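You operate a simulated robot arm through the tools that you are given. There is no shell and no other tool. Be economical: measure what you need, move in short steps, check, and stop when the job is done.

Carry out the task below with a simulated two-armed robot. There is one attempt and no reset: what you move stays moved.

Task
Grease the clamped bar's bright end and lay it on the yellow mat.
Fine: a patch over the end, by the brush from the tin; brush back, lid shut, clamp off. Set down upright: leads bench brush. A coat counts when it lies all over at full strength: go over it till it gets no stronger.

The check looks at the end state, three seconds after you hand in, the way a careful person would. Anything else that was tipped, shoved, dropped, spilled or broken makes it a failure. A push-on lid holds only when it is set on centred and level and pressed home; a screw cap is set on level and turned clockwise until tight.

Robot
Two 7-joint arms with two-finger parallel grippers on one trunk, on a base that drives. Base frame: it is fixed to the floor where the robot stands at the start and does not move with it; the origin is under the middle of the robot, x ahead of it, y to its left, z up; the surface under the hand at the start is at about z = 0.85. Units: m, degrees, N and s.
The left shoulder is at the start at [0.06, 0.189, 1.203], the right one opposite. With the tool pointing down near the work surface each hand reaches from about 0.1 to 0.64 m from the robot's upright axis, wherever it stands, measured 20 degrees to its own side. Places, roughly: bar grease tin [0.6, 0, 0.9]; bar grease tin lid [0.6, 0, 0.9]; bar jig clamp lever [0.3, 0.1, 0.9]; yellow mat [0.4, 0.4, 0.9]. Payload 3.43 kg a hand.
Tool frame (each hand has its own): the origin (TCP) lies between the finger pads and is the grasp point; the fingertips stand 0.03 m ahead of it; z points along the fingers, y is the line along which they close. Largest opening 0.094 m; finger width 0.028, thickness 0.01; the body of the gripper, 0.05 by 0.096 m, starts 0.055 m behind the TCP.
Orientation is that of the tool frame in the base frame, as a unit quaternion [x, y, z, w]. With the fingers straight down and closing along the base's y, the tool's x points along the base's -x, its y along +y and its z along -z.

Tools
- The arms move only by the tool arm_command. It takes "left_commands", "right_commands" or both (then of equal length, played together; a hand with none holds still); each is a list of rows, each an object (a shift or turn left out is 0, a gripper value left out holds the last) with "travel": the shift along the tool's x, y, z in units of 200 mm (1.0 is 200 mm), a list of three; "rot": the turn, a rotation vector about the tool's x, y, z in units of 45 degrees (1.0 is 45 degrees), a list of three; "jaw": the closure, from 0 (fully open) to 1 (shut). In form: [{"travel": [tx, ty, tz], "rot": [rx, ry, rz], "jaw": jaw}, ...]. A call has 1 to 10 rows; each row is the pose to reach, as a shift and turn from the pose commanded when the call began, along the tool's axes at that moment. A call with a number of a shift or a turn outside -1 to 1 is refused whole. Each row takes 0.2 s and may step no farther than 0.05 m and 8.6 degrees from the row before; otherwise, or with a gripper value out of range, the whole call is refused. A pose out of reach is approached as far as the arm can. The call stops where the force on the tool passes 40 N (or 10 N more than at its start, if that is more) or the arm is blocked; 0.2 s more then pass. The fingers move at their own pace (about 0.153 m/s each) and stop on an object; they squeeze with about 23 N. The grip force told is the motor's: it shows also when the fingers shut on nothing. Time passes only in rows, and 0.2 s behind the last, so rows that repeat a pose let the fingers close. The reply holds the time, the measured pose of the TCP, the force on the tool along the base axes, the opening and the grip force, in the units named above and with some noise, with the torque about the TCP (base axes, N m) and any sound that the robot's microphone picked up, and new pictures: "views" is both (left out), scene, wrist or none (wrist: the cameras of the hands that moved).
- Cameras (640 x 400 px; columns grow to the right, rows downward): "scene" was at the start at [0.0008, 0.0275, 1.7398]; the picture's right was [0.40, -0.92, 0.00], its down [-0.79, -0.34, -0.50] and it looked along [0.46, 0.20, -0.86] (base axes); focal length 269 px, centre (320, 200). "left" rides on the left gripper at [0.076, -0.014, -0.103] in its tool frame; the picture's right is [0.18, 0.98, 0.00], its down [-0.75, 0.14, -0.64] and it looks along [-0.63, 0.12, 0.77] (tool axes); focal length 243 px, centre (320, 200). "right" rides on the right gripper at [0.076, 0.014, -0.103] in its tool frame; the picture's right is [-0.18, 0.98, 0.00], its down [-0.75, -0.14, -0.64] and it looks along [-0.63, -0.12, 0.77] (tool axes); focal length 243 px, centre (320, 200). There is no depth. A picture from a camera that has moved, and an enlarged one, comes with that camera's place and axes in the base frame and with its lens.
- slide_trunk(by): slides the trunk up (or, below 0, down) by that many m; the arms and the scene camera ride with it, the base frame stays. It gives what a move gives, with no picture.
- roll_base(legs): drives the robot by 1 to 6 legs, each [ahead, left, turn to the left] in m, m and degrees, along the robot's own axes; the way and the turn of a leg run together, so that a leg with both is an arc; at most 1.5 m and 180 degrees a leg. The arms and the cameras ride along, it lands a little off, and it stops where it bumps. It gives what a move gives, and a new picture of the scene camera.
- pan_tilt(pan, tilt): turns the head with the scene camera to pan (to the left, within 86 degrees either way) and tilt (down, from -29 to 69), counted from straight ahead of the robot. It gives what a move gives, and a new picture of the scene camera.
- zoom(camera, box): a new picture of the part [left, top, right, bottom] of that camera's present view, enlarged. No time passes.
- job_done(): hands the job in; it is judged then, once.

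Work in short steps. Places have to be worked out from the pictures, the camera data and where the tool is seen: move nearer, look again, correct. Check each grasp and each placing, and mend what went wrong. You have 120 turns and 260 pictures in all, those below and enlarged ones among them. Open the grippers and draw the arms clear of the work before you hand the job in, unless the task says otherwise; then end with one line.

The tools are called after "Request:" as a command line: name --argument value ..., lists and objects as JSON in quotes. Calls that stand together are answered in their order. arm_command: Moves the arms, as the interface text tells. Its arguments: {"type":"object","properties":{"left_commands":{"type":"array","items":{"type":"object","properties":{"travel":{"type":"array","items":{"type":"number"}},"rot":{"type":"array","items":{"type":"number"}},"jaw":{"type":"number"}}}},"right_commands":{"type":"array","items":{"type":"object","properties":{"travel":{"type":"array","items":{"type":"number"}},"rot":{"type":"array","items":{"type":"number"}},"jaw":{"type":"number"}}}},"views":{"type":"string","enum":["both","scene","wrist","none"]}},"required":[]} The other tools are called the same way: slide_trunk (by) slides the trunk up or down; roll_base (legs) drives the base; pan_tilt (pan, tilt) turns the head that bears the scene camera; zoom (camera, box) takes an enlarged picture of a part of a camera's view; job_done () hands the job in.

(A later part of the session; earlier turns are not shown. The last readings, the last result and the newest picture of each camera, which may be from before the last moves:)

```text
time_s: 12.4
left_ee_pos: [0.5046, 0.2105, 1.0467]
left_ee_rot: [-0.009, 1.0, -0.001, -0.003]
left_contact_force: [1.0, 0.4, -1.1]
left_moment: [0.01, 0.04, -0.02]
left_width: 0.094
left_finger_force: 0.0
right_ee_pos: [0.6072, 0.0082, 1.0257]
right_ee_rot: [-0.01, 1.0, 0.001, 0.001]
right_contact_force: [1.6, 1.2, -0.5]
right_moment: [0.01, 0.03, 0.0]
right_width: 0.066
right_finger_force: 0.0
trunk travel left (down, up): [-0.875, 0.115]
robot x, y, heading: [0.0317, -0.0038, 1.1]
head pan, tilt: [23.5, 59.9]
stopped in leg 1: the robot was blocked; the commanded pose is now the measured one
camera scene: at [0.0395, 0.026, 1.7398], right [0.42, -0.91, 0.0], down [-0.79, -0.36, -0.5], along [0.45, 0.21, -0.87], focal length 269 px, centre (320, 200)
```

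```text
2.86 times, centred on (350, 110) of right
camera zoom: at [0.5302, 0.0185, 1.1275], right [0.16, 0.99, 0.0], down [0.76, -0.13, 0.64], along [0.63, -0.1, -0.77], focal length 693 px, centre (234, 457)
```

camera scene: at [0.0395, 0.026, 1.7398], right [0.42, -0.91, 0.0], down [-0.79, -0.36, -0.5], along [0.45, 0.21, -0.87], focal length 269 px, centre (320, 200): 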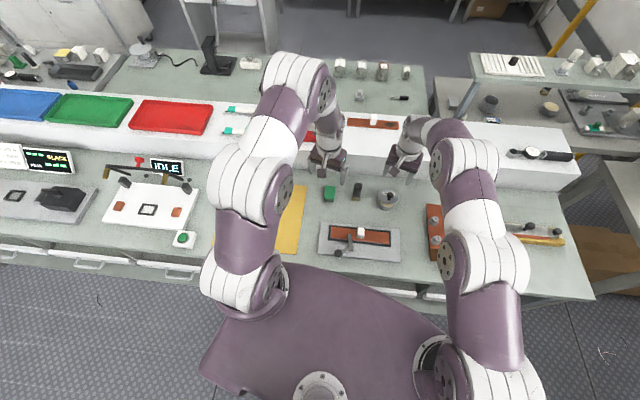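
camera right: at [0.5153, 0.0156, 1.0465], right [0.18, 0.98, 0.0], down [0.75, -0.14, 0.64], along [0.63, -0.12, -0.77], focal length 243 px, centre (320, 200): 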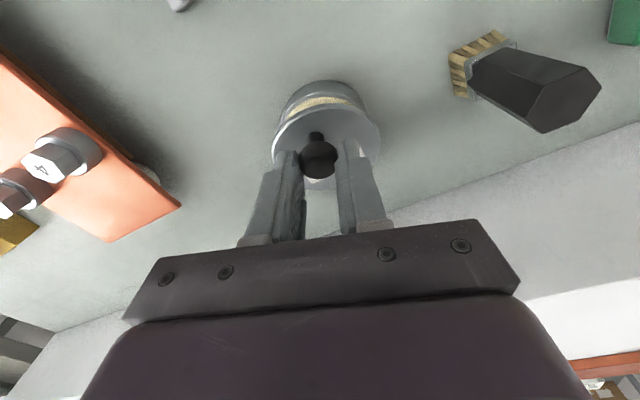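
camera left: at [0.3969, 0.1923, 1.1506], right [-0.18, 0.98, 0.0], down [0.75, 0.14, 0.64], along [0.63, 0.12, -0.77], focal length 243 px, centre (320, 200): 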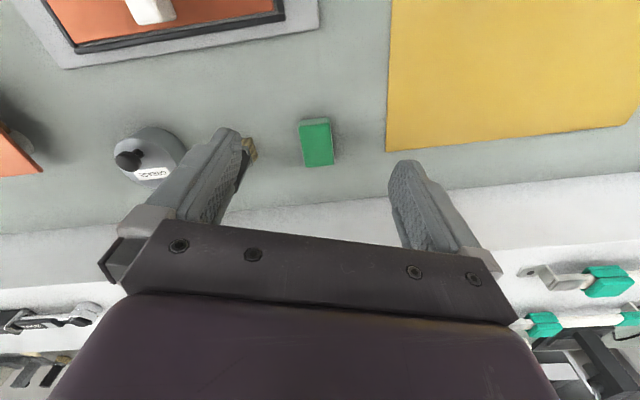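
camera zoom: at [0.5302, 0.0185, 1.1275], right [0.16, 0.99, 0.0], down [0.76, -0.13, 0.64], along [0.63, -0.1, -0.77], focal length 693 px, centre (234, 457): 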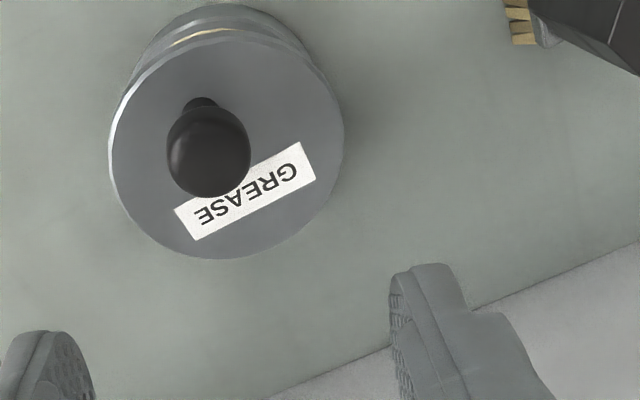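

Label and gap both suggest the opening faces (-0.91, -0.42), putting the hinge near (0.614, 0.015). I'll yaw the hand 24° to match and lower it onto the knob at (0.589, 0.002).

Request:
arm_command --right_commands '[{"travel": [0.05, -0.02, 0.1], "rot": [0, 0, -0.18], "jaw": 0.4}, {"travel": [0.09, -0.03, 0.2], "rot": [0, 0, -0.36], "jaw": 0.4}, {"travel": [0.09, -0.03, 0.3], "rot": [0, 0, -0.53], "jaw": 0.4}, {"travel": [0.09, -0.03, 0.36], "rot": [0, 0, -0.53], "jaw": 0.4}]' --views "wrist"

```text
time_s: 13.4
left_ee_pos: [0.5016, 0.2091, 1.0495]
left_ee_rot: [-0.01, 1.0, 0.0, 0.001]
left_contact_force: [-0.1, 0.0, 0.2]
left_moment: [-0.01, -0.01, 0.01]
left_width: 0.094
left_finger_force: 0.1
right_ee_pos: [0.5856, -0.0011, 0.954]
right_ee_rot: [-0.218, 0.976, 0.001, 0.004]
right_contact_force: [-0.1, 0.0, 0.7]
right_moment: [-0.01, 0.02, -0.04]
right_width: 0.0562
right_finger_force: 0.0
trunk travel left (down, up): [-0.875, 0.115]
robot x, y, heading: [0.0333, -0.0048, 1.3]
head pan, tilt: [23.5, 59.9]
camera right: at [0.5099, -0.0216, 1.0568], right [-0.25, 0.97, 0.0], down [0.74, 0.19, 0.65], along [0.63, 0.16, -0.76], focal length 243 px, centre (320, 200)
```

right: 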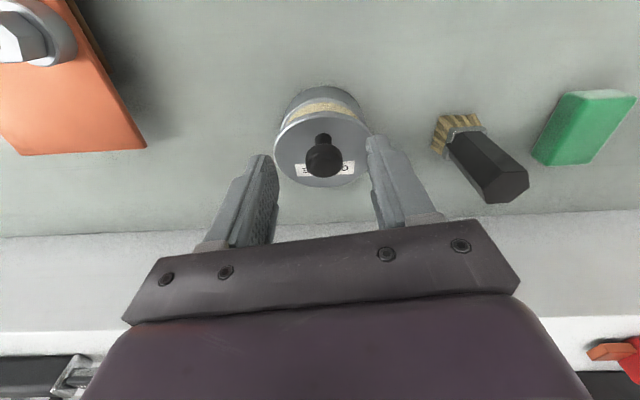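

The hand now lines up with the lid. I'll correct by 1 cm along the hinge direction, descend, grip, and follow the arc to around halfway.

Request:
arm_command --right_commands '[{"travel": [-0.045, 0, 0.05], "jaw": 0.4}, {"travel": [-0.045, 0, 0.085], "jaw": 0.4}, {"travel": [-0.045, 0, 0.085], "jaw": 1}, {"travel": [-0.045, 0, 0.085], "jaw": 1}, {"travel": [-0.09, 0, 0.05], "jaw": 1}, {"travel": [-0.14, 0, 0.03], "jaw": 1}]' --views "wrist"

```text
time_s: 14.8
left_ee_pos: [0.5002, 0.2087, 1.0496]
left_ee_rot: [-0.009, 1.0, -0.001, 0.001]
left_contact_force: [-0.3, 0.5, -0.1]
left_moment: [0.03, 0.01, 0.01]
left_width: 0.0941
left_finger_force: 0.1
right_ee_pos: [0.6083, 0.0114, 0.9497]
right_ee_rot: [-0.216, 0.976, 0.001, 0.0]
right_contact_force: [-23.0, 0.2, -2.4]
right_moment: [-0.09, 1.56, -0.16]
right_width: 0.0234
right_finger_force: 45.3
trunk travel left (down, up): [-0.875, 0.115]
robot x, y, heading: [0.0313, -0.0021, 1.3]
head pan, tilt: [23.5, 59.9]
camera right: at [0.5324, -0.0102, 1.0516], right [-0.25, 0.97, 0.0], down [0.74, 0.19, 0.64], along [0.62, 0.16, -0.77], focal length 243 px, centre (320, 200)
```

right: 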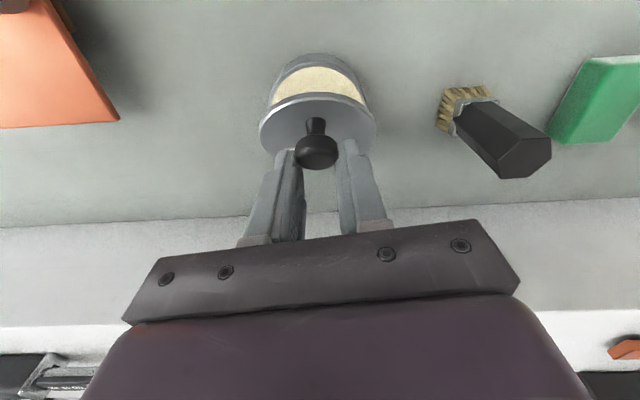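

The lid is opening well. I'll carry on over the top of the arc.

Request:
arm_command --right_commands '[{"travel": [-0.05, 0, -0.005], "jaw": 1}, {"travel": [-0.1, 0, 0.01], "jaw": 1}, {"travel": [-0.14, 0, 0.035], "jaw": 1}]' --views "wrist"

```text
time_s: 15.6
left_ee_pos: [0.5024, 0.2082, 1.0468]
left_ee_rot: [-0.009, 1.0, 0.0, 0.0]
left_contact_force: [-0.7, 0.1, -0.2]
left_moment: [0.05, 0.05, 0.02]
left_width: 0.0942
left_finger_force: 0.0
right_ee_pos: [0.6234, 0.0163, 0.9425]
right_ee_rot: [-0.216, 0.976, 0.002, 0.005]
right_contact_force: [0.4, 0.3, 0.6]
right_moment: [-0.04, 0.05, 0.03]
right_width: 0.0
right_finger_force: 32.7
right hand out of reach, approached as far as the arm can: row 2, 3
trunk travel left (down, up): [-0.875, 0.115]
robot x, y, heading: [0.0355, -0.0028, 1.3]
head pan, tilt: [23.5, 59.9]
camera right: at [0.5478, -0.0042, 1.0446], right [-0.25, 0.97, 0.0], down [0.74, 0.19, 0.65], along [0.63, 0.16, -0.76], focal length 243 px, centre (320, 200)
```

right: 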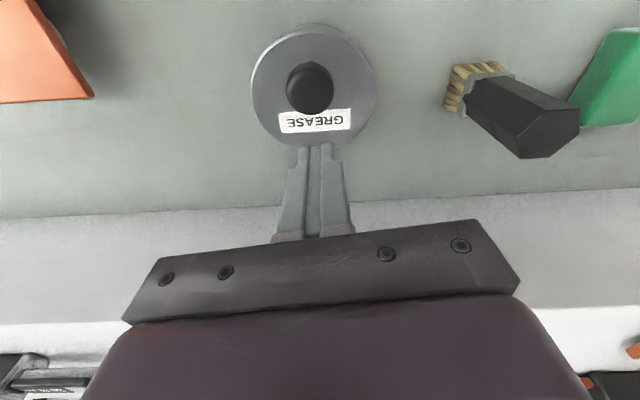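

The lid slipped back because the arm ran out of reach. I'll raise the right hand, then shift the base left so the tin sits straight ahead of the right shoulder.

Request:
arm_command --right_commands '[{"travel": [0, 0, -0.25], "jaw": 0.4}, {"travel": [0, 0, -0.5], "jaw": 0.4}, {"travel": [0, 0, -0.7], "jaw": 0.4}]' --views "none"

Request:
roll_base --legs '[[-0.015, 0, 0], [0, 0.16, -1.3], [0.013, 0, 0]]'

```text
time_s: 16.4
left_ee_pos: [0.5015, 0.2086, 1.0489]
left_ee_rot: [-0.009, 1.0, 0.0, 0.0]
left_contact_force: [-0.2, -0.5, -0.3]
left_moment: [-0.02, 0.03, -0.01]
left_width: 0.0939
left_finger_force: 0.1
right_ee_pos: [0.6055, 0.0094, 1.0799]
right_ee_rot: [-0.216, 0.976, 0.0, 0.003]
right_contact_force: [0.1, -0.1, -0.8]
right_moment: [-0.03, 0.01, 0.02]
right_width: 0.0565
right_finger_force: 0.1
right hand out of reach, approached as far as the arm can: row 2, 3
trunk travel left (down, up): [-0.875, 0.115]
robot x, y, heading: [0.0336, -0.0021, 1.0]
head pan, tilt: [23.5, 59.9]
```

```text
time_s: 18.6
left_ee_pos: [0.4625, 0.3265, 1.0482]
left_ee_rot: [0.001, 1.0, 0.0, 0.001]
left_contact_force: [0.6, 0.9, 0.8]
left_moment: [0.0, 0.0, -0.02]
left_width: 0.094
left_finger_force: 0.0
right_ee_pos: [0.5616, 0.1261, 1.0789]
right_ee_rot: [-0.207, 0.978, 0.001, 0.003]
right_contact_force: [-0.6, 0.7, -0.1]
right_moment: [0.01, -0.01, -0.02]
right_width: 0.0568
right_finger_force: 0.0
trunk travel left (down, up): [-0.875, 0.115]
robot x, y, heading: [-0.0105, 0.1217, -0.2]
head pan, tilt: [23.5, 59.9]
stopped in leg 3: the robot was blocked; the commanded pose is now the measured one
camera scene: at [-0.0091, 0.1513, 1.7398], right [0.4, -0.92, 0.0], down [-0.79, -0.34, -0.5], along [0.46, 0.2, -0.86], focal length 269 px, centre (320, 200)
```

scene: 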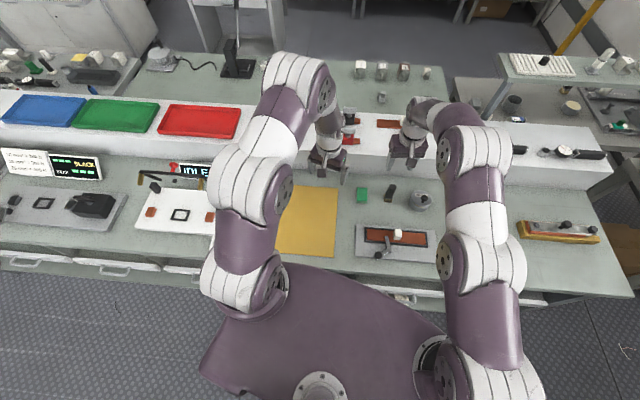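

The base ended at x=-0.01, y=0.12. I'll try driving forward again.

Request:
roll_base --legs '[[0.05, 0, 0]]'

```text
time_s: 19.4
left_ee_pos: [0.4639, 0.3293, 1.0486]
left_ee_rot: [-0.007, 1.0, 0.0, -0.001]
left_contact_force: [-0.2, -0.4, 0.4]
left_moment: [0.0, 0.0, 0.0]
left_width: 0.094
left_finger_force: 0.1
right_ee_pos: [0.5662, 0.1317, 1.0795]
right_ee_rot: [-0.215, 0.977, 0.001, 0.004]
right_contact_force: [-0.8, -0.7, 0.3]
right_moment: [0.02, -0.02, 0.0]
right_width: 0.0564
right_finger_force: 0.1
trunk travel left (down, up): [-0.875, 0.115]
robot x, y, heading: [-0.0063, 0.1187, 0.9]
head pan, tilt: [23.5, 59.9]
stopped in leg 1: the robot was blocked; the commanded pose is now the measured one
camera scene: at [-0.0059, 0.1458, 1.7398], right [0.41, -0.91, 0.0], down [-0.79, -0.36, -0.5], along [0.46, 0.21, -0.86], focal length 269 px, centre (320, 200)
```

scene: 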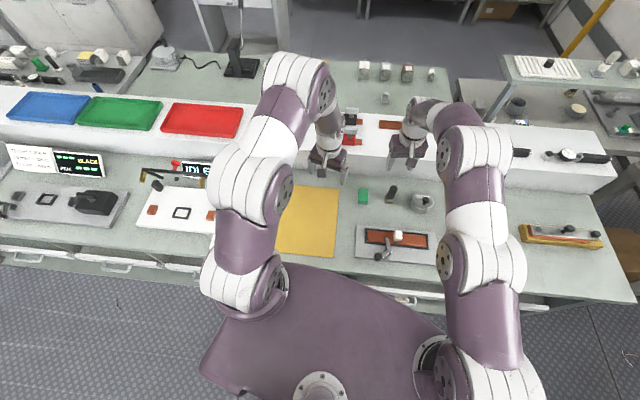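

The base is blocked here, probably by a drawer handle, but pitching the hand forward gives more reach. I'll check how far open the lid is now.

Request:
zoom --camera "scene" --box '[380, 175, 455, 225]'

```text
8.00 times, centred on (418, 200) of scene
camera zoom: at [-0.0059, 0.1458, 1.7398], right [0.41, -0.91, 0.0], down [-0.79, -0.36, -0.5], along [0.46, 0.21, -0.86], focal length 2154 px, centre (-460, 200)
```

zoom: 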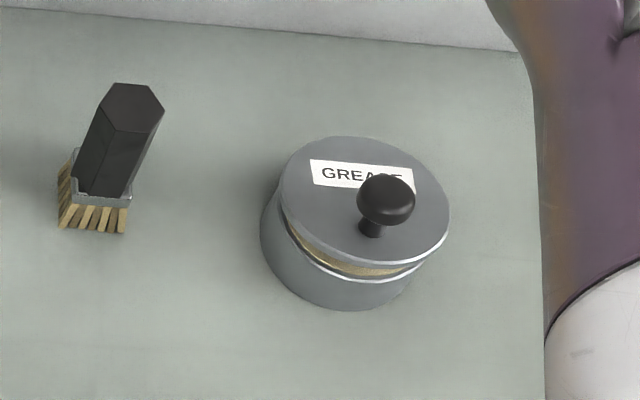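

The lid rests about 10° open and falls back by gravity, so it must be pushed past vertical. I'll close the fingers, pitch the hand 45° forward along the hinge direction, and bring the tip corner in front of the gap.

Request:
arm_command --right_commands '[{"travel": [0.114, -0.105, 0.03], "rot": [0, -0.1667, 0], "jaw": 1}, {"travel": [0.228, -0.21, 0.08], "rot": [0, -0.333, 0], "jaw": 1}, {"travel": [0.342, -0.315, 0.16], "rot": [0, -0.5, 0], "jaw": 1}, {"travel": [0.456, -0.42, 0.24], "rot": [0, -0.667, 0], "jaw": 1}, {"travel": [0.57, -0.525, 0.32], "rot": [0, -0.833, 0], "jaw": 1}, {"travel": [0.684, -0.631, 0.4], "rot": [0, -1.0, 0], "jaw": 1}]' --views "both"

```text
time_s: 20.8
left_ee_pos: [0.4636, 0.3292, 1.0476]
left_ee_rot: [-0.007, 1.0, 0.0, -0.001]
left_contact_force: [0.9, 0.3, -0.3]
left_moment: [0.02, 0.02, -0.01]
left_width: 0.0941
left_finger_force: 0.0
right_ee_pos: [0.496, -0.0428, 0.9993]
right_ee_rot: [-0.198, 0.901, 0.084, 0.377]
right_contact_force: [0.2, 0.6, 0.0]
right_moment: [-0.01, 0.01, 0.0]
right_width: 0.0002
right_finger_force: 23.2
trunk travel left (down, up): [-0.875, 0.115]
robot x, y, heading: [-0.0046, 0.1209, 0.9]
head pan, tilt: [23.5, 59.9]
camera scene: at [-0.004, 0.1443, 1.7399], right [0.41, -0.91, 0.0], down [-0.79, -0.36, -0.5], along [0.46, 0.21, -0.87], focal length 269 px, centre (320, 200)
camera right: at [0.3745, -0.0838, 1.0164], right [-0.29, 0.95, 0.13], down [0.12, -0.1, 0.99], along [0.95, 0.31, -0.09], focal length 243 px, centre (320, 200)
```

scene: 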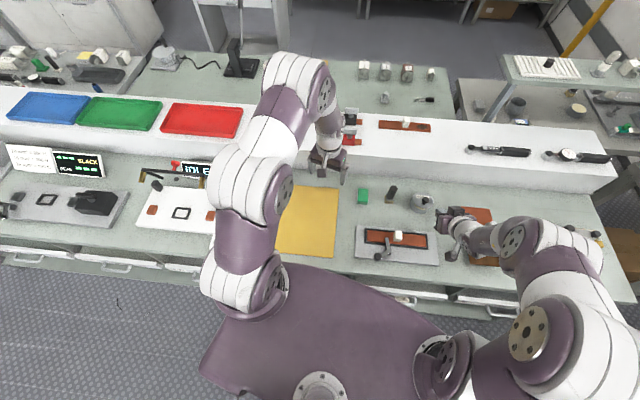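
right: 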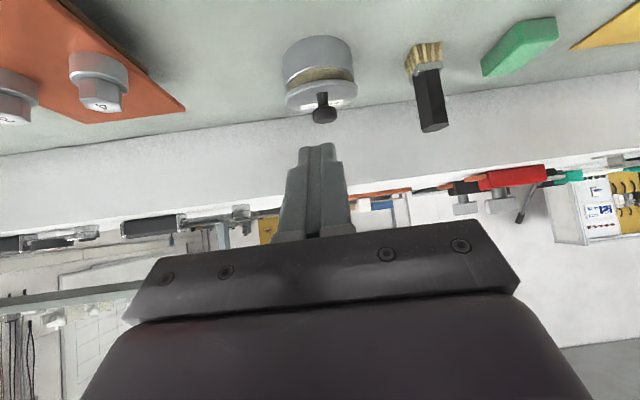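

Request:
zoom --camera "right" --box '[260, 20, 390, 130]'

```text
3.64 times, centred on (325, 75) of right
camera zoom: at [0.3745, -0.0838, 1.0164], right [-0.29, 0.95, 0.13], down [0.12, -0.1, 0.99], along [0.95, 0.31, -0.09], focal length 882 px, centre (302, 654)
```

zoom: 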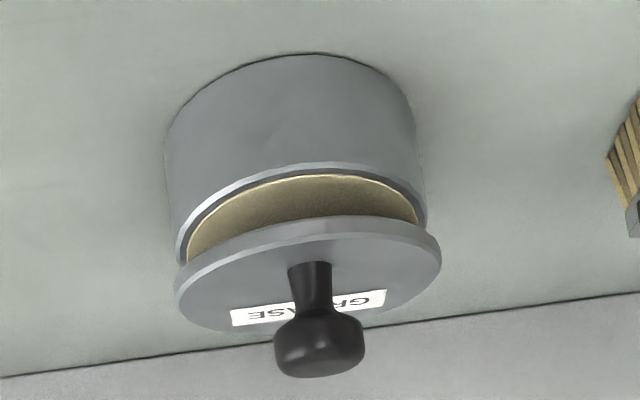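

The gap measures 10 mm, between the rim at about z=0.890 and the lid's underside at about 0.900. I'll lower the tip corner to z≈0.896, still in front of the tin.

Request:
arm_command --right_commands '[{"travel": [0.11, 0.005, 0.11]}, {"travel": [0.22, 0.01, 0.22]}, {"travel": [0.326, 0.014, 0.326]}]' --views "wrist"

```text
time_s: 21.6
left_ee_pos: [0.4631, 0.3302, 1.0489]
left_ee_rot: [-0.007, 1.0, 0.0, 0.001]
left_contact_force: [0.9, 0.4, 0.9]
left_moment: [0.05, 0.0, -0.01]
left_width: 0.0943
left_finger_force: 0.1
right_ee_pos: [0.4946, -0.0393, 0.9071]
right_ee_rot: [-0.198, 0.901, 0.083, 0.376]
right_contact_force: [-0.4, -0.4, 0.5]
right_moment: [-0.02, -0.01, 0.01]
right_width: 0.0003
right_finger_force: 22.4
trunk travel left (down, up): [-0.875, 0.115]
robot x, y, heading: [-0.0051, 0.1127, 0.8]
head pan, tilt: [23.5, 59.9]
camera right: at [0.3738, -0.0803, 0.9235], right [-0.3, 0.95, 0.13], down [0.12, -0.1, 0.99], along [0.95, 0.31, -0.09], focal length 243 px, centre (320, 200)
```

right: 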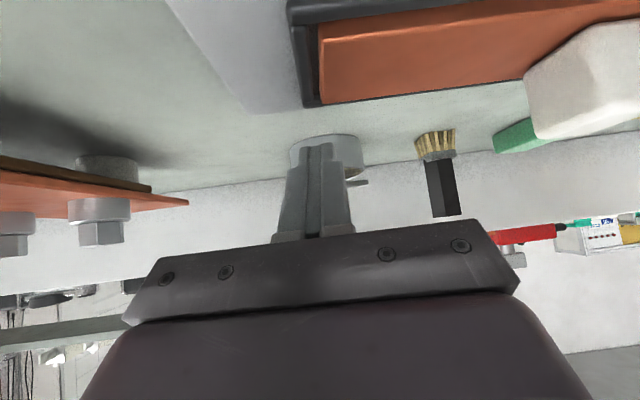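

I'll advance the tip corner 3.4 cm into the gap and check the reading.

Request:
arm_command --right_commands '[{"travel": [-0.06, 0, 0.06]}, {"travel": [-0.1, 0, 0.1]}, {"travel": [-0.122, 0, 0.122]}]' --views "wrist"

Request:
zoom --camera "right" --box '[260, 100, 400, 200]'

Request:
zoom --camera "scene" --box '[380, 175, 455, 225]'

```text
time_s: 22.4
left_ee_pos: [0.4628, 0.3296, 1.0476]
left_ee_rot: [-0.007, 1.0, 0.0, 0.001]
left_contact_force: [0.8, -0.5, -0.3]
left_moment: [0.0, 0.02, -0.03]
left_width: 0.0943
left_finger_force: 0.0
right_ee_pos: [0.526, -0.0246, 0.9065]
right_ee_rot: [-0.197, 0.901, 0.082, 0.377]
right_contact_force: [1.6, 0.0, 0.3]
right_moment: [0.0, 0.01, 0.02]
right_width: 0.0
right_finger_force: 23.4
trunk travel left (down, up): [-0.875, 0.115]
robot x, y, heading: [-0.0086, 0.1161, 1.0]
head pan, tilt: [23.5, 59.9]
camera right: at [0.4045, -0.0665, 0.9245], right [-0.29, 0.95, 0.13], down [0.12, -0.1, 0.99], along [0.95, 0.31, -0.09], focal length 243 px, centre (320, 200)
```

right: 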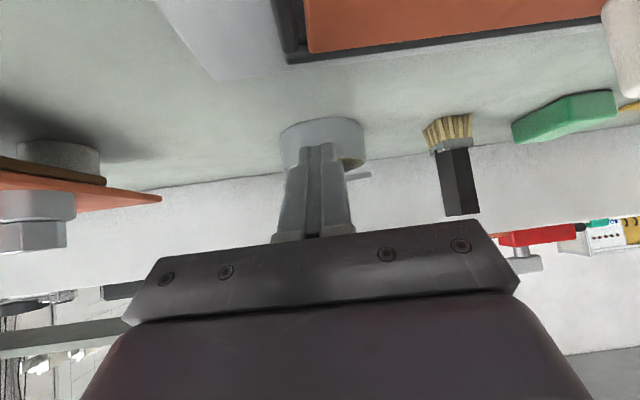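

```text
4.00 times, centred on (330, 150) of right
camera zoom: at [0.4045, -0.0665, 0.9245], right [-0.29, 0.95, 0.13], down [0.12, -0.1, 0.99], along [0.95, 0.31, -0.09], focal length 970 px, centre (280, 400)
```

zoom: 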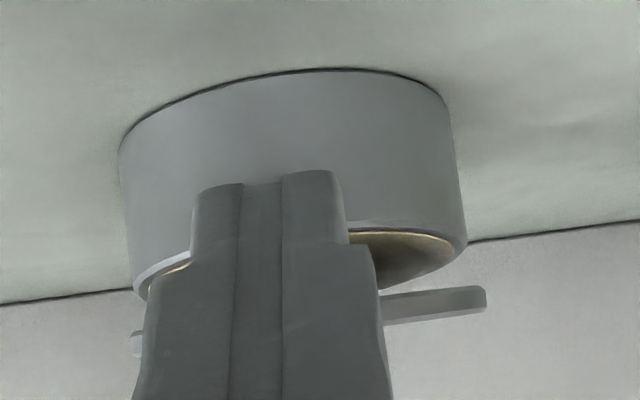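

```text
8.00 times, centred on (418, 200) of scene
camera zoom: at [-0.0056, 0.1454, 1.7398], right [0.41, -0.91, 0.0], down [-0.79, -0.36, -0.5], along [0.46, 0.21, -0.86], focal length 2154 px, centre (-460, 200)
```

zoom: 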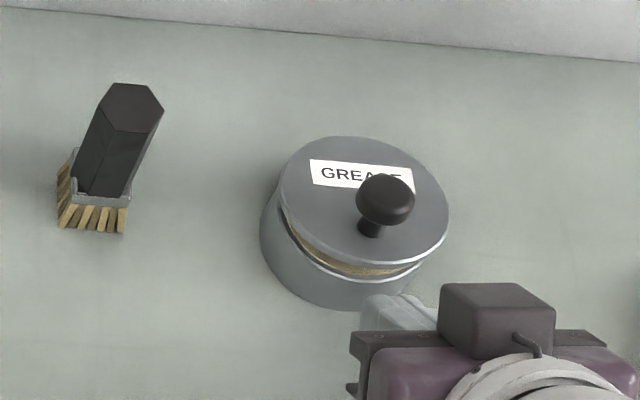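

The fingertips are rounded, so wedging from the front is unreliable. I'll withdraw and level the right hand, then use the left arm, driving right so the tin lies straight ahead of the left shoulder.

Request:
arm_command --right_commands '[{"travel": [0.177, 0, -0.177]}, {"travel": [0.06, 0, -0.295]}, {"travel": [-0.06, 0, -0.41], "rot": [0, 0.16, 0]}, {"travel": [-0.177, 0, -0.53], "rot": [0, 0.33, 0]}, {"travel": [-0.177, 0, -0.6], "rot": [0, 0.5, 0]}, {"travel": [-0.177, 0, -0.65], "rot": [0, 0.66, 0]}, {"travel": [-0.177, 0, -0.7], "rot": [0, 0.83, 0]}, {"travel": [-0.177, 0, -0.75], "rot": [0, 1.0, 0]}]' --views "none"

Request:
roll_base --legs '[[-0.03, 0, 0], [0, -0.25, -1.0], [0.1, 0, 0]]'

```text
time_s: 24.2
left_ee_pos: [0.4628, 0.3306, 1.0487]
left_ee_rot: [-0.006, 1.0, 0.0, 0.0]
left_contact_force: [-0.2, 0.7, -0.6]
left_moment: [-0.05, -0.01, -0.02]
left_width: 0.094
left_finger_force: 0.1
right_ee_pos: [0.45, -0.0557, 1.0363]
right_ee_rot: [-0.214, 0.977, 0.001, 0.001]
right_contact_force: [-0.4, -1.4, 0.9]
right_moment: [0.02, -0.01, 0.02]
right_width: 0.0
right_finger_force: 23.1
right hand out of reach, approached as far as the arm can: row 7
trunk travel left (down, up): [-0.875, 0.115]
robot x, y, heading: [-0.0041, 0.1225, 1.1]
head pan, tilt: [23.5, 59.9]
```

```text
time_s: 27.2
left_ee_pos: [0.5351, 0.0737, 1.0478]
left_ee_rot: [0.0, 1.0, 0.001, 0.0]
left_contact_force: [0.3, 0.3, 0.4]
left_moment: [0.01, 0.0, 0.03]
left_width: 0.0942
left_finger_force: 0.0
right_ee_pos: [0.5185, -0.3132, 1.0373]
right_ee_rot: [-0.208, 0.978, 0.001, 0.003]
right_contact_force: [0.2, 0.4, -0.1]
right_moment: [0.01, 0.0, 0.0]
right_width: 0.0
right_finger_force: 23.0
trunk travel left (down, up): [-0.875, 0.115]
robot x, y, heading: [0.0635, -0.133, -0.1]
head pan, tilt: [23.5, 59.9]
camera scene: at [0.0643, -0.1038, 1.7399], right [0.4, -0.92, 0.0], down [-0.79, -0.34, -0.5], along [0.46, 0.2, -0.86], focal length 269 px, centre (320, 200)
```

scene: 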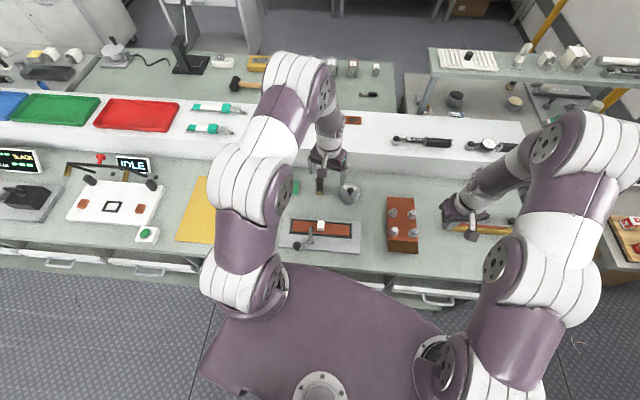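

The base is now at (0.064, -0.133) with much better reach for the left arm. I'll bring the left hand, yawed 25°, above the knob.

Request:
arm_command --left_commands '[{"travel": [-0.06, -0.1, 0.08], "rot": [0, 0, -0.14], "jaw": 0.4}, {"travel": [-0.12, -0.2, 0.18], "rot": [0, 0, -0.28], "jaw": 0.4}, {"travel": [-0.2, -0.3, 0.3], "rot": [0, 0, -0.42], "jaw": 0.4}, {"travel": [-0.255, -0.365, 0.44], "rot": [0, 0, -0.555], "jaw": 0.4}]' --views "wrist"

```text
time_s: 28.2
left_ee_pos: [0.5885, -0.0009, 0.9592]
left_ee_rot: [-0.218, 0.976, 0.0, 0.0]
left_contact_force: [0.5, 0.5, 0.3]
left_moment: [0.0, 0.01, 0.01]
left_width: 0.0565
left_finger_force: 0.0
right_ee_pos: [0.5188, -0.3124, 1.0372]
right_ee_rot: [-0.207, 0.978, 0.0, 0.003]
right_contact_force: [-1.0, 0.2, 0.0]
right_moment: [0.01, -0.02, 0.03]
right_width: 0.0
right_finger_force: 23.0
trunk travel left (down, up): [-0.875, 0.115]
robot x, y, heading: [0.0646, -0.1284, 0.3]
head pan, tilt: [23.5, 59.9]
camera left: at [0.5257, -0.0449, 1.0624], right [-0.58, 0.81, 0.0], down [0.62, 0.45, 0.64], along [0.52, 0.37, -0.77], focal length 243 px, centre (320, 200)
```

left: 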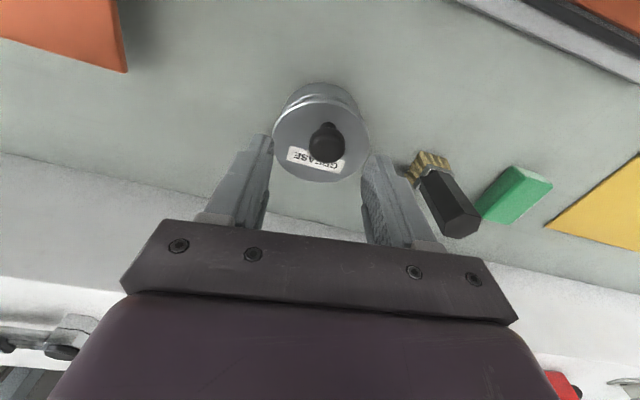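

The knob is centred within 4 mm. I'll descend, grip and follow the first part of the arc.

Request:
arm_command --left_commands '[{"travel": [0, 0.022, 0.06], "jaw": 0.4}, {"travel": [0, 0.022, 0.115], "jaw": 0.4}, {"travel": [0, 0.022, 0.115], "jaw": 1}, {"travel": [0, 0.022, 0.115], "jaw": 1}, {"travel": [-0.045, 0.022, 0.08], "jaw": 1}, {"travel": [-0.093, 0.022, 0.06], "jaw": 1}, {"travel": [-0.12, 0.022, 0.054], "jaw": 1}]' --views "wrist"

```text
time_s: 29.8
left_ee_pos: [0.6055, 0.0087, 0.9516]
left_ee_rot: [-0.216, 0.976, 0.002, 0.0]
left_contact_force: [-14.7, -31.8, 3.5]
left_moment: [-0.74, 1.31, 0.2]
left_width: 0.0231
left_finger_force: 44.6
right_ee_pos: [0.5162, -0.3171, 1.0377]
right_ee_rot: [-0.206, 0.978, 0.003, 0.005]
right_contact_force: [-0.4, 0.5, 0.5]
right_moment: [-0.02, -0.01, 0.0]
right_width: 0.0003
right_finger_force: 23.3
trunk travel left (down, up): [-0.875, 0.115]
robot x, y, heading: [0.0643, -0.1331, -0.3]
head pan, tilt: [23.5, 59.9]
camera left: at [0.5415, -0.0344, 1.0545], right [-0.58, 0.81, 0.0], down [0.62, 0.44, 0.64], along [0.52, 0.38, -0.76], focal length 243 px, centre (320, 200)
```

left: 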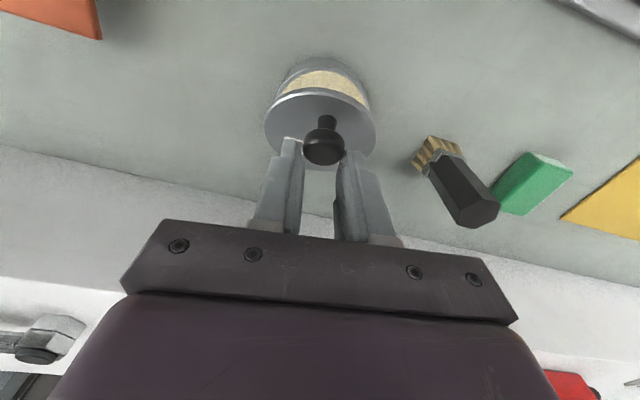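

The lid is opening with a sideways load of about 22 N. I'll shift slightly in tool -y and continue over the top of the arc.

Request:
arm_command --left_commands '[{"travel": [-0.03, -0.018, -0.006], "jaw": 1}, {"travel": [-0.065, -0.018, -0.004], "jaw": 1}, {"travel": [-0.1, -0.018, 0.008], "jaw": 1}]' --views "wrist"

```text
time_s: 30.6
left_ee_pos: [0.6266, 0.0218, 0.949]
left_ee_rot: [-0.217, 0.976, 0.0, 0.003]
left_contact_force: [0.0, 0.1, -0.4]
left_moment: [-0.01, 0.01, 0.02]
left_width: 0.0
left_finger_force: 32.6
right_ee_pos: [0.5187, -0.3106, 1.037]
right_ee_rot: [-0.208, 0.978, 0.001, 0.002]
right_contact_force: [0.1, 0.5, 0.6]
right_moment: [0.01, -0.03, -0.02]
right_width: 0.0
right_finger_force: 23.3
trunk travel left (down, up): [-0.875, 0.115]
robot x, y, heading: [0.0656, -0.1279, -0.1]
head pan, tilt: [23.5, 59.9]
camera left: at [0.5639, -0.0218, 1.0514], right [-0.58, 0.81, 0.0], down [0.62, 0.45, 0.64], along [0.52, 0.37, -0.76], focal length 243 px, centre (320, 200)
```

left: 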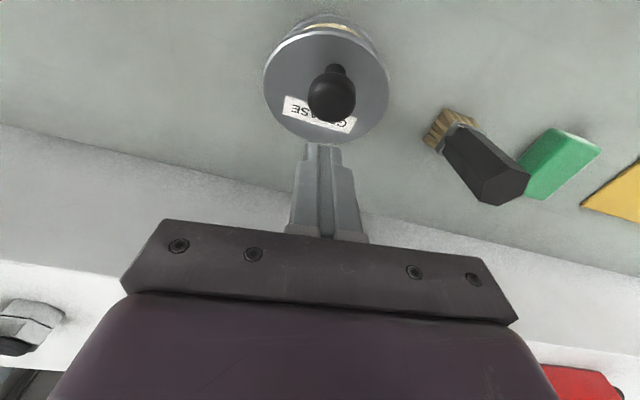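

It slipped at the same angle again: the wide fingers pry against the tilting lid. I'll use both hands, with the left holding the lid at about 60° by the knob while the right pushes from underneath, so I'll tilt the right hand now.

Request:
arm_command --right_commands '[{"travel": [-0.06, 0.09, 0.0], "rot": [-0.1667, 0, 0]}, {"travel": [-0.12, 0.18, 0.03], "rot": [-0.333, 0, 0]}, {"travel": [-0.18, 0.27, 0.06], "rot": [-0.5, 0, 0]}, {"travel": [-0.25, 0.36, 0.09], "rot": [-0.667, 0, 0]}, {"travel": [-0.31, 0.45, 0.13], "rot": [-0.833, 0, 0]}, {"travel": [-0.37, 0.54, 0.17], "rot": [-1.0, 0, 0]}]' --views "both"

```text
time_s: 32.0
left_ee_pos: [0.6279, 0.0213, 0.9467]
left_ee_rot: [-0.216, 0.976, 0.0, 0.0]
left_contact_force: [-0.3, -0.3, -0.9]
left_moment: [-0.01, 0.01, 0.0]
left_width: 0.0003
left_finger_force: 33.3
right_ee_pos: [0.5168, -0.1791, 0.999]
right_ee_rot: [-0.192, 0.91, 0.362, -0.069]
right_contact_force: [0.3, 1.2, 0.4]
right_moment: [-0.01, 0.0, -0.01]
right_width: 0.0
right_finger_force: 23.1
right hand out of reach, approached as far as the arm can: row 6
trunk travel left (down, up): [-0.875, 0.115]
robot x, y, heading: [0.0665, -0.1331, -0.1]
head pan, tilt: [23.5, 59.9]
camera scene: at [0.066, -0.1022, 1.7399], right [0.4, -0.92, 0.0], down [-0.79, -0.35, -0.5], along [0.46, 0.2, -0.86], focal length 269 px, centre (320, 200)
camera right: at [0.4708, -0.2659, 1.0827], right [-0.13, 0.73, 0.68], down [0.9, -0.2, 0.38], along [0.41, 0.66, -0.63], focal length 243 px, centre (320, 200)
```

scene: 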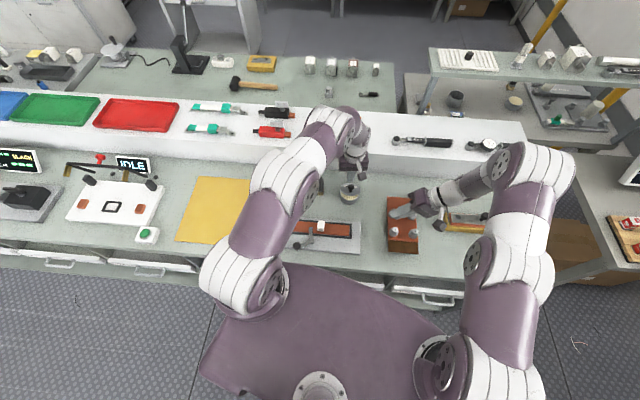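
right: 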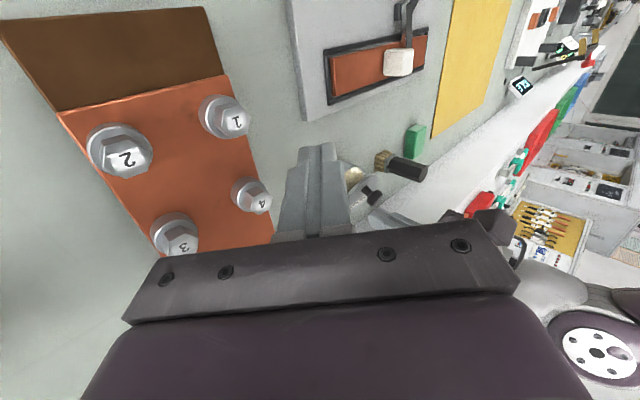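

The tilted right hand is near a reach limit at this yaw. I'll turn it back to yaw 0, pointing along +y, and move the tips just in front of the tin.

Request:
arm_command --right_commands '[{"travel": [0.0, 0.0, 0.0], "rot": [0, -0.126, 0.126]}, {"travel": [-0.04, 0.04, 0.14], "rot": [0, -0.25, 0.25]}, {"travel": [-0.08, 0.08, 0.3], "rot": [0, -0.377, 0.377]}, {"travel": [-0.13, 0.12, 0.45], "rot": [0, -0.377, 0.377]}, {"travel": [-0.17, 0.16, 0.6], "rot": [0, -0.377, 0.377]}]' --views "both"

```text
time_s: 33.2
left_ee_pos: [0.627, 0.02, 0.9486]
left_ee_rot: [-0.216, 0.976, -0.001, 0.0]
left_contact_force: [-0.3, 0.0, 0.3]
left_moment: [0.0, -0.01, 0.0]
left_width: 0.0001
left_finger_force: 32.9
right_ee_pos: [0.5063, -0.0667, 0.9339]
right_ee_rot: [0.0, 0.924, 0.383, 0.002]
right_contact_force: [0.0, 0.8, -0.3]
right_moment: [0.01, -0.01, 0.01]
right_width: 0.0
right_finger_force: 23.0
trunk travel left (down, up): [-0.875, 0.115]
robot x, y, heading: [0.0634, -0.1306, -0.1]
head pan, tilt: [23.5, 59.9]
camera scene: at [0.0657, -0.1009, 1.7398], right [0.4, -0.92, 0.0], down [-0.79, -0.35, -0.5], along [0.46, 0.2, -0.87], focal length 269 px, centre (320, 200)
camera right: at [0.4297, -0.1307, 1.0159], right [0.18, 0.69, 0.7], down [0.75, -0.55, 0.36], along [0.64, 0.46, -0.62], focal length 243 px, centre (320, 200)
```

scene: 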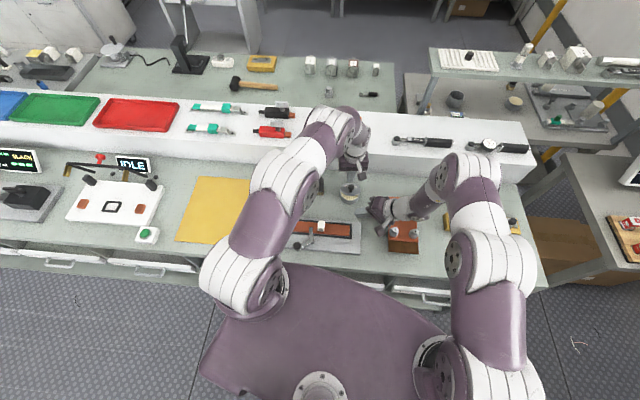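
right: 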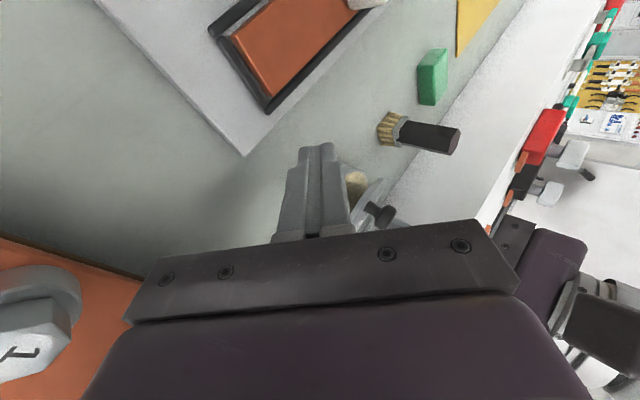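

The right fingertips now wait in front of the tin. The left hand will regrip the knob and lift along a corrected arc with a slight backward pitch.

Request:
arm_command --left_commands '[{"travel": [0, 0, -0.1], "jaw": 0.4}, {"travel": [0.11, 0, -0.1], "jaw": 0.4}, {"travel": [0.22, 0, -0.08], "jaw": 0.4}, {"travel": [0.22, 0, 0.0], "jaw": 0.4}, {"travel": [0.22, 0, 0.05], "jaw": 0.4}, {"travel": [0.22, 0, 0.05], "jaw": 1}, {"travel": [0.22, 0, 0.05], "jaw": 1}, {"travel": [0.1695, 0, 0.015], "rot": [0, 0.175, 0], "jaw": 1}, {"travel": [0.1085, 0, -0.017], "rot": [0, 0.35, 0], "jaw": 1}]' --views "both"

```text
time_s: 35.2
left_ee_pos: [0.601, 0.0069, 0.9485]
left_ee_rot: [-0.214, 0.969, -0.026, -0.121]
left_contact_force: [0.7, -11.0, -10.2]
left_moment: [0.16, 0.58, -0.04]
left_width: 0.0232
left_finger_force: 44.8
left hand out of reach, approached as far as the arm can: row 9
right_ee_pos: [0.5081, -0.0711, 0.9332]
right_ee_rot: [0.0, 0.923, 0.385, 0.002]
right_contact_force: [-0.4, -0.3, 0.1]
right_moment: [-0.02, -0.01, -0.02]
right_width: 0.0
right_finger_force: 23.0
trunk travel left (down, up): [-0.875, 0.115]
robot x, y, heading: [0.0653, -0.1314, -0.2]
head pan, tilt: [23.5, 59.9]
camera scene: at [0.068, -0.1054, 1.7399], right [0.4, -0.92, 0.0], down [-0.79, -0.34, -0.5], along [0.46, 0.2, -0.87], focal length 269 px, centre (320, 200)
camera left: at [0.5626, -0.0246, 1.0676], right [-0.58, 0.82, 0.05], down [0.75, 0.5, 0.44], along [0.33, 0.29, -0.9], focal length 243 px, centre (320, 200)
```

scene: 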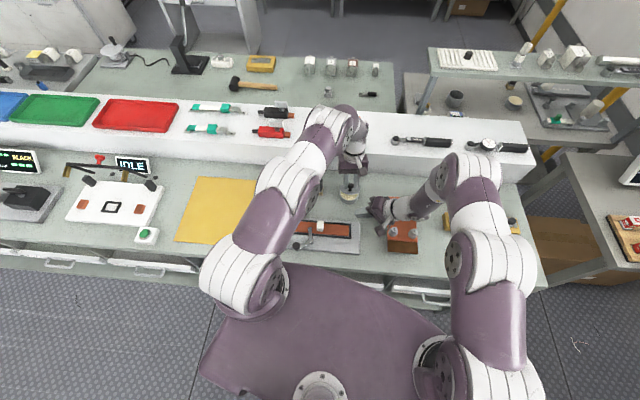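
left: 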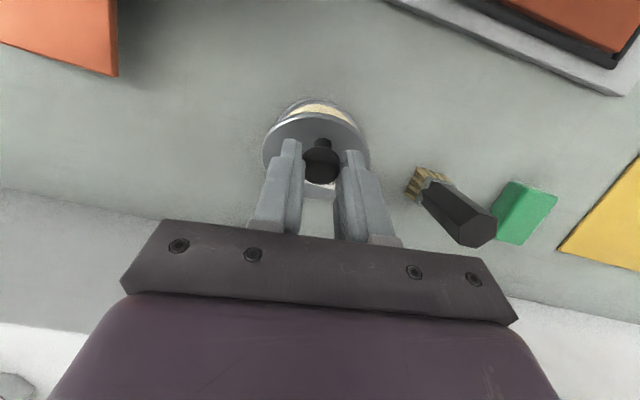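

The lid is about 30° open and held, though the pitch costs reach. I'll reduce the pitch while carrying the lid further up.

Request:
arm_command --left_commands '[{"travel": [-0.01, 0, -0.012], "rot": [0, -0.12, 0], "jaw": 1}, {"travel": [-0.0235, 0, -0.018], "rot": [0, -0.25, 0], "jaw": 1}, {"travel": [-0.04, 0, -0.024], "rot": [0, -0.25, 0], "jaw": 1}]' --views "wrist"

Request:
zoom --camera "right" --box '[280, 120, 440, 240]'

Request:
zoom --camera "scene" --box '[310, 160, 400, 220]'

```text
time_s: 36.0
left_ee_pos: [0.6065, 0.0089, 0.9548]
left_ee_rot: [-0.215, 0.976, -0.007, -0.037]
left_contact_force: [-15.7, -25.4, 4.9]
left_moment: [-0.63, 1.38, 0.0]
left_width: 0.0233
left_finger_force: 45.3
right_ee_pos: [0.5049, -0.0706, 0.9367]
right_ee_rot: [-0.002, 0.922, 0.386, 0.004]
right_contact_force: [0.6, -0.3, 0.4]
right_moment: [-0.01, -0.02, -0.01]
right_width: 0.0
right_finger_force: 22.4
trunk travel left (down, up): [-0.875, 0.115]
robot x, y, heading: [0.0635, -0.131, -0.1]
head pan, tilt: [23.5, 59.9]
camera left: at [0.5503, -0.0307, 1.0633], right [-0.58, 0.81, 0.02], down [0.67, 0.46, 0.58], along [0.47, 0.35, -0.81], focal length 243 px, centre (320, 200)
```

left: 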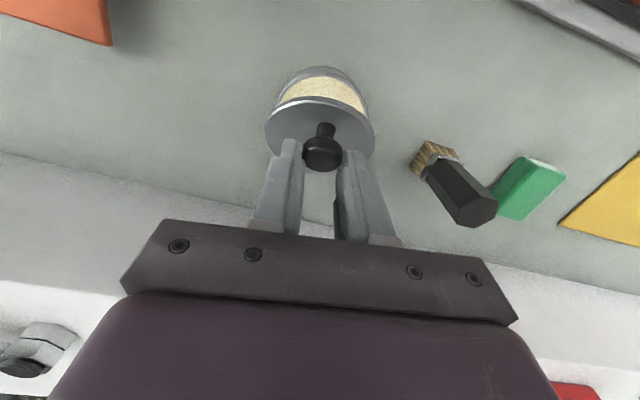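

```text
3.33 times, centred on (360, 180) of right
camera zoom: at [0.4271, -0.1355, 1.0172], right [0.18, 0.69, 0.7], down [0.75, -0.56, 0.36], along [0.64, 0.46, -0.62], focal length 809 px, centre (187, 267)
```

zoom: 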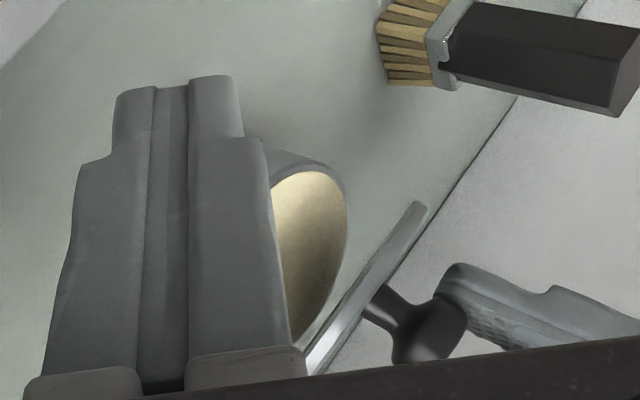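

```text
6.67 times, centred on (355, 190) of scene
camera zoom: at [0.0611, -0.1087, 1.7402], right [0.4, -0.92, 0.0], down [-0.79, -0.34, -0.51], along [0.46, 0.2, -0.86], focal length 1795 px, centre (87, 267)
```

zoom: 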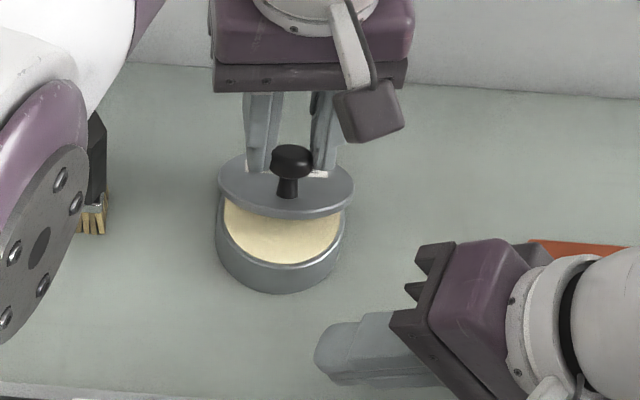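

The lid stands about 48° open with clear space underneath. I'll slide the right fingertips over the rim and under the lid until they nearly touch it.

Request:
arm_command --right_commands '[{"travel": [0, 0.106, 0.141]}, {"travel": [-0.12, 0.106, 0.141]}, {"travel": [-0.24, 0.106, 0.141]}, {"travel": [-0.33, 0.106, 0.141]}]' --views "both"

Request:
zoom --camera "scene" --box '[310, 160, 400, 220]'

```text
time_s: 37.0
left_ee_pos: [0.6073, 0.0087, 0.9553]
left_ee_rot: [-0.216, 0.976, -0.008, -0.033]
left_contact_force: [5.7, -24.7, -10.9]
left_moment: [-0.49, 1.17, 0.1]
left_width: 0.0234
left_finger_force: 44.7
right_ee_pos: [0.5638, -0.0358, 0.9301]
right_ee_rot: [-0.002, 0.923, 0.385, -0.002]
right_contact_force: [-36.9, -5.3, 7.9]
right_moment: [0.14, 0.34, 0.87]
right_width: 0.0002
right_finger_force: 23.0
trunk travel left (down, up): [-0.875, 0.115]
robot x, y, heading: [0.0623, -0.1266, 0.3]
head pan, tilt: [23.5, 59.9]
camera scene: at [0.0588, -0.1095, 1.7396], right [0.4, -0.92, 0.0], down [-0.79, -0.34, -0.51], along [0.46, 0.2, -0.86], focal length 269 px, centre (320, 200)
camera right: at [0.4884, -0.1006, 1.0124], right [0.18, 0.69, 0.7], down [0.76, -0.55, 0.35], along [0.63, 0.47, -0.62], focal length 243 px, centre (320, 200)
```

scene: 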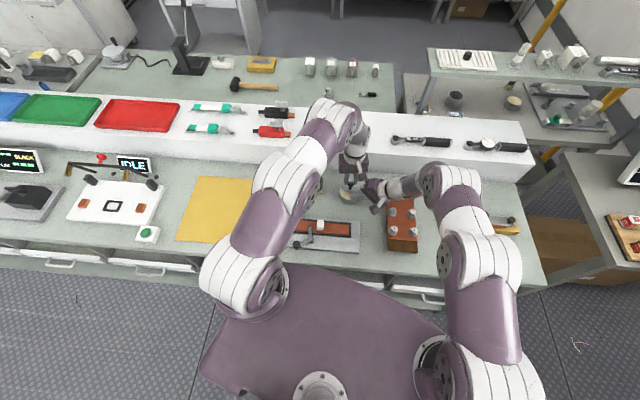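
right: 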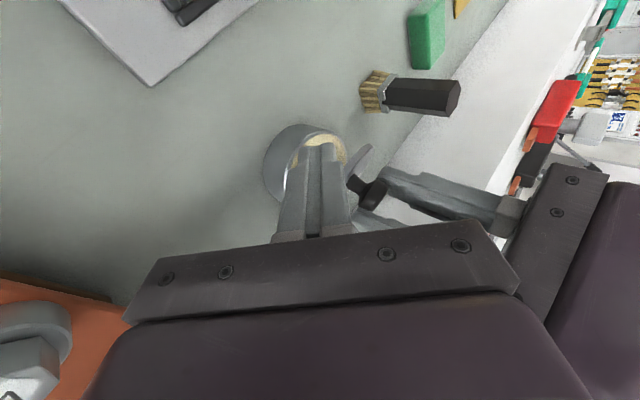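

```text
6.67 times, centred on (355, 190) of scene
camera zoom: at [0.0588, -0.1095, 1.7396], right [0.4, -0.92, 0.0], down [-0.79, -0.34, -0.51], along [0.46, 0.2, -0.86], focal length 1795 px, centre (87, 267)
```

zoom: 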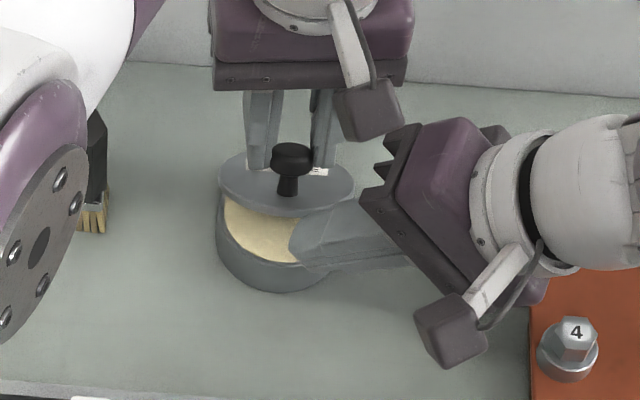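

The fingers touch the lid's underside with 37 N. The left hand releases the knob and rises, leaving the lid on the right fingers.

Request:
arm_command --left_commands '[{"travel": [0, 0, 0], "jaw": 0.3}, {"travel": [0, 0, 0], "jaw": 0.3}, {"travel": [0, 0, -0.12], "jaw": 0.3}, {"travel": [0, 0.0, -0.35], "jaw": 0.3}, {"travel": [0, 0.1, -0.5], "jaw": 0.3}]' --views "both"

Request:
zoom --camera "scene" --box '[310, 160, 400, 220]'

Request:
zoom --camera "right" --box '[250, 100, 430, 240]'

```text
time_s: 38.2
left_ee_pos: [0.6059, 0.0364, 1.0509]
left_ee_rot: [-0.216, 0.976, -0.008, -0.039]
left_contact_force: [0.0, 0.1, -0.3]
left_moment: [0.01, 0.0, -0.02]
left_width: 0.0657
left_finger_force: 0.1
right_ee_pos: [0.5717, -0.0327, 0.9322]
right_ee_rot: [-0.001, 0.924, 0.383, 0.004]
right_contact_force: [-0.7, 0.1, -0.2]
right_moment: [-0.04, -0.01, -0.02]
right_width: 0.0001
right_finger_force: 23.0
trunk travel left (down, up): [-0.875, 0.115]
robot x, y, heading: [0.0663, -0.1293, -0.0]
head pan, tilt: [23.5, 59.9]
camera scene: at [0.0636, -0.1023, 1.7398], right [0.4, -0.92, 0.0], down [-0.79, -0.35, -0.5], along [0.46, 0.2, -0.86], focal length 269 px, centre (320, 200)
camera left: at [0.5498, -0.0029, 1.1603], right [-0.58, 0.81, 0.01], down [0.67, 0.47, 0.58], along [0.47, 0.35, -0.81], focal length 243 px, centre (320, 200)
```

scene: 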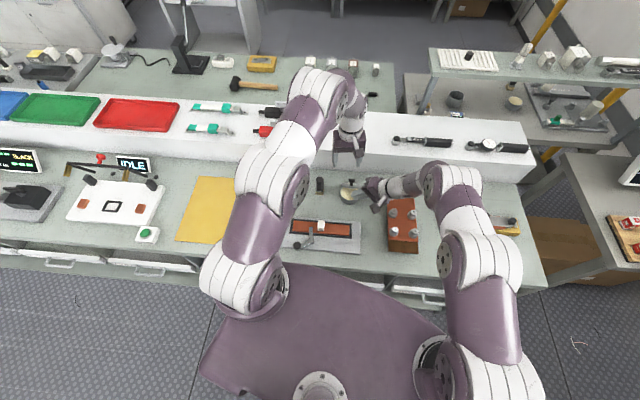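
left: 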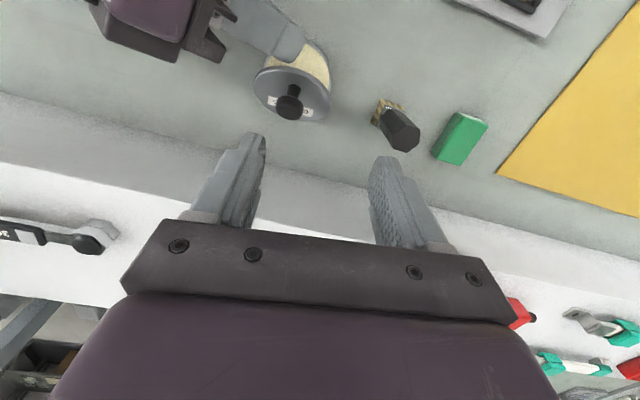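

```text
6.67 times, centred on (355, 190) of scene
camera zoom: at [0.0636, -0.1023, 1.7398], right [0.4, -0.92, 0.0], down [-0.79, -0.35, -0.5], along [0.46, 0.2, -0.86], focal length 1795 px, centre (87, 267)
```

zoom: 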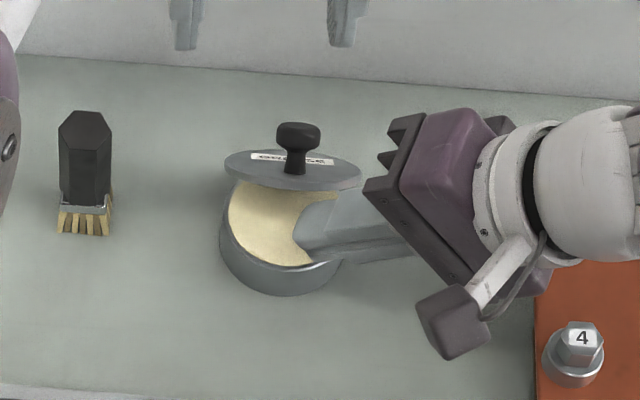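

```text
2.86 times, centred on (340, 170) of right
camera zoom: at [0.495, -0.0962, 1.0135], right [0.18, 0.69, 0.7], down [0.75, -0.56, 0.36], along [0.64, 0.46, -0.62], focal length 693 px, centre (263, 286)
```

zoom: 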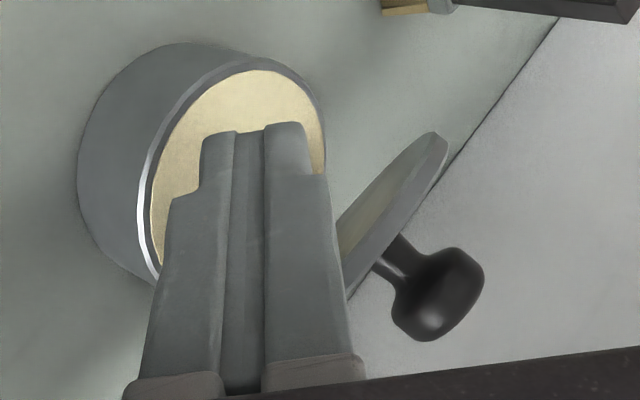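

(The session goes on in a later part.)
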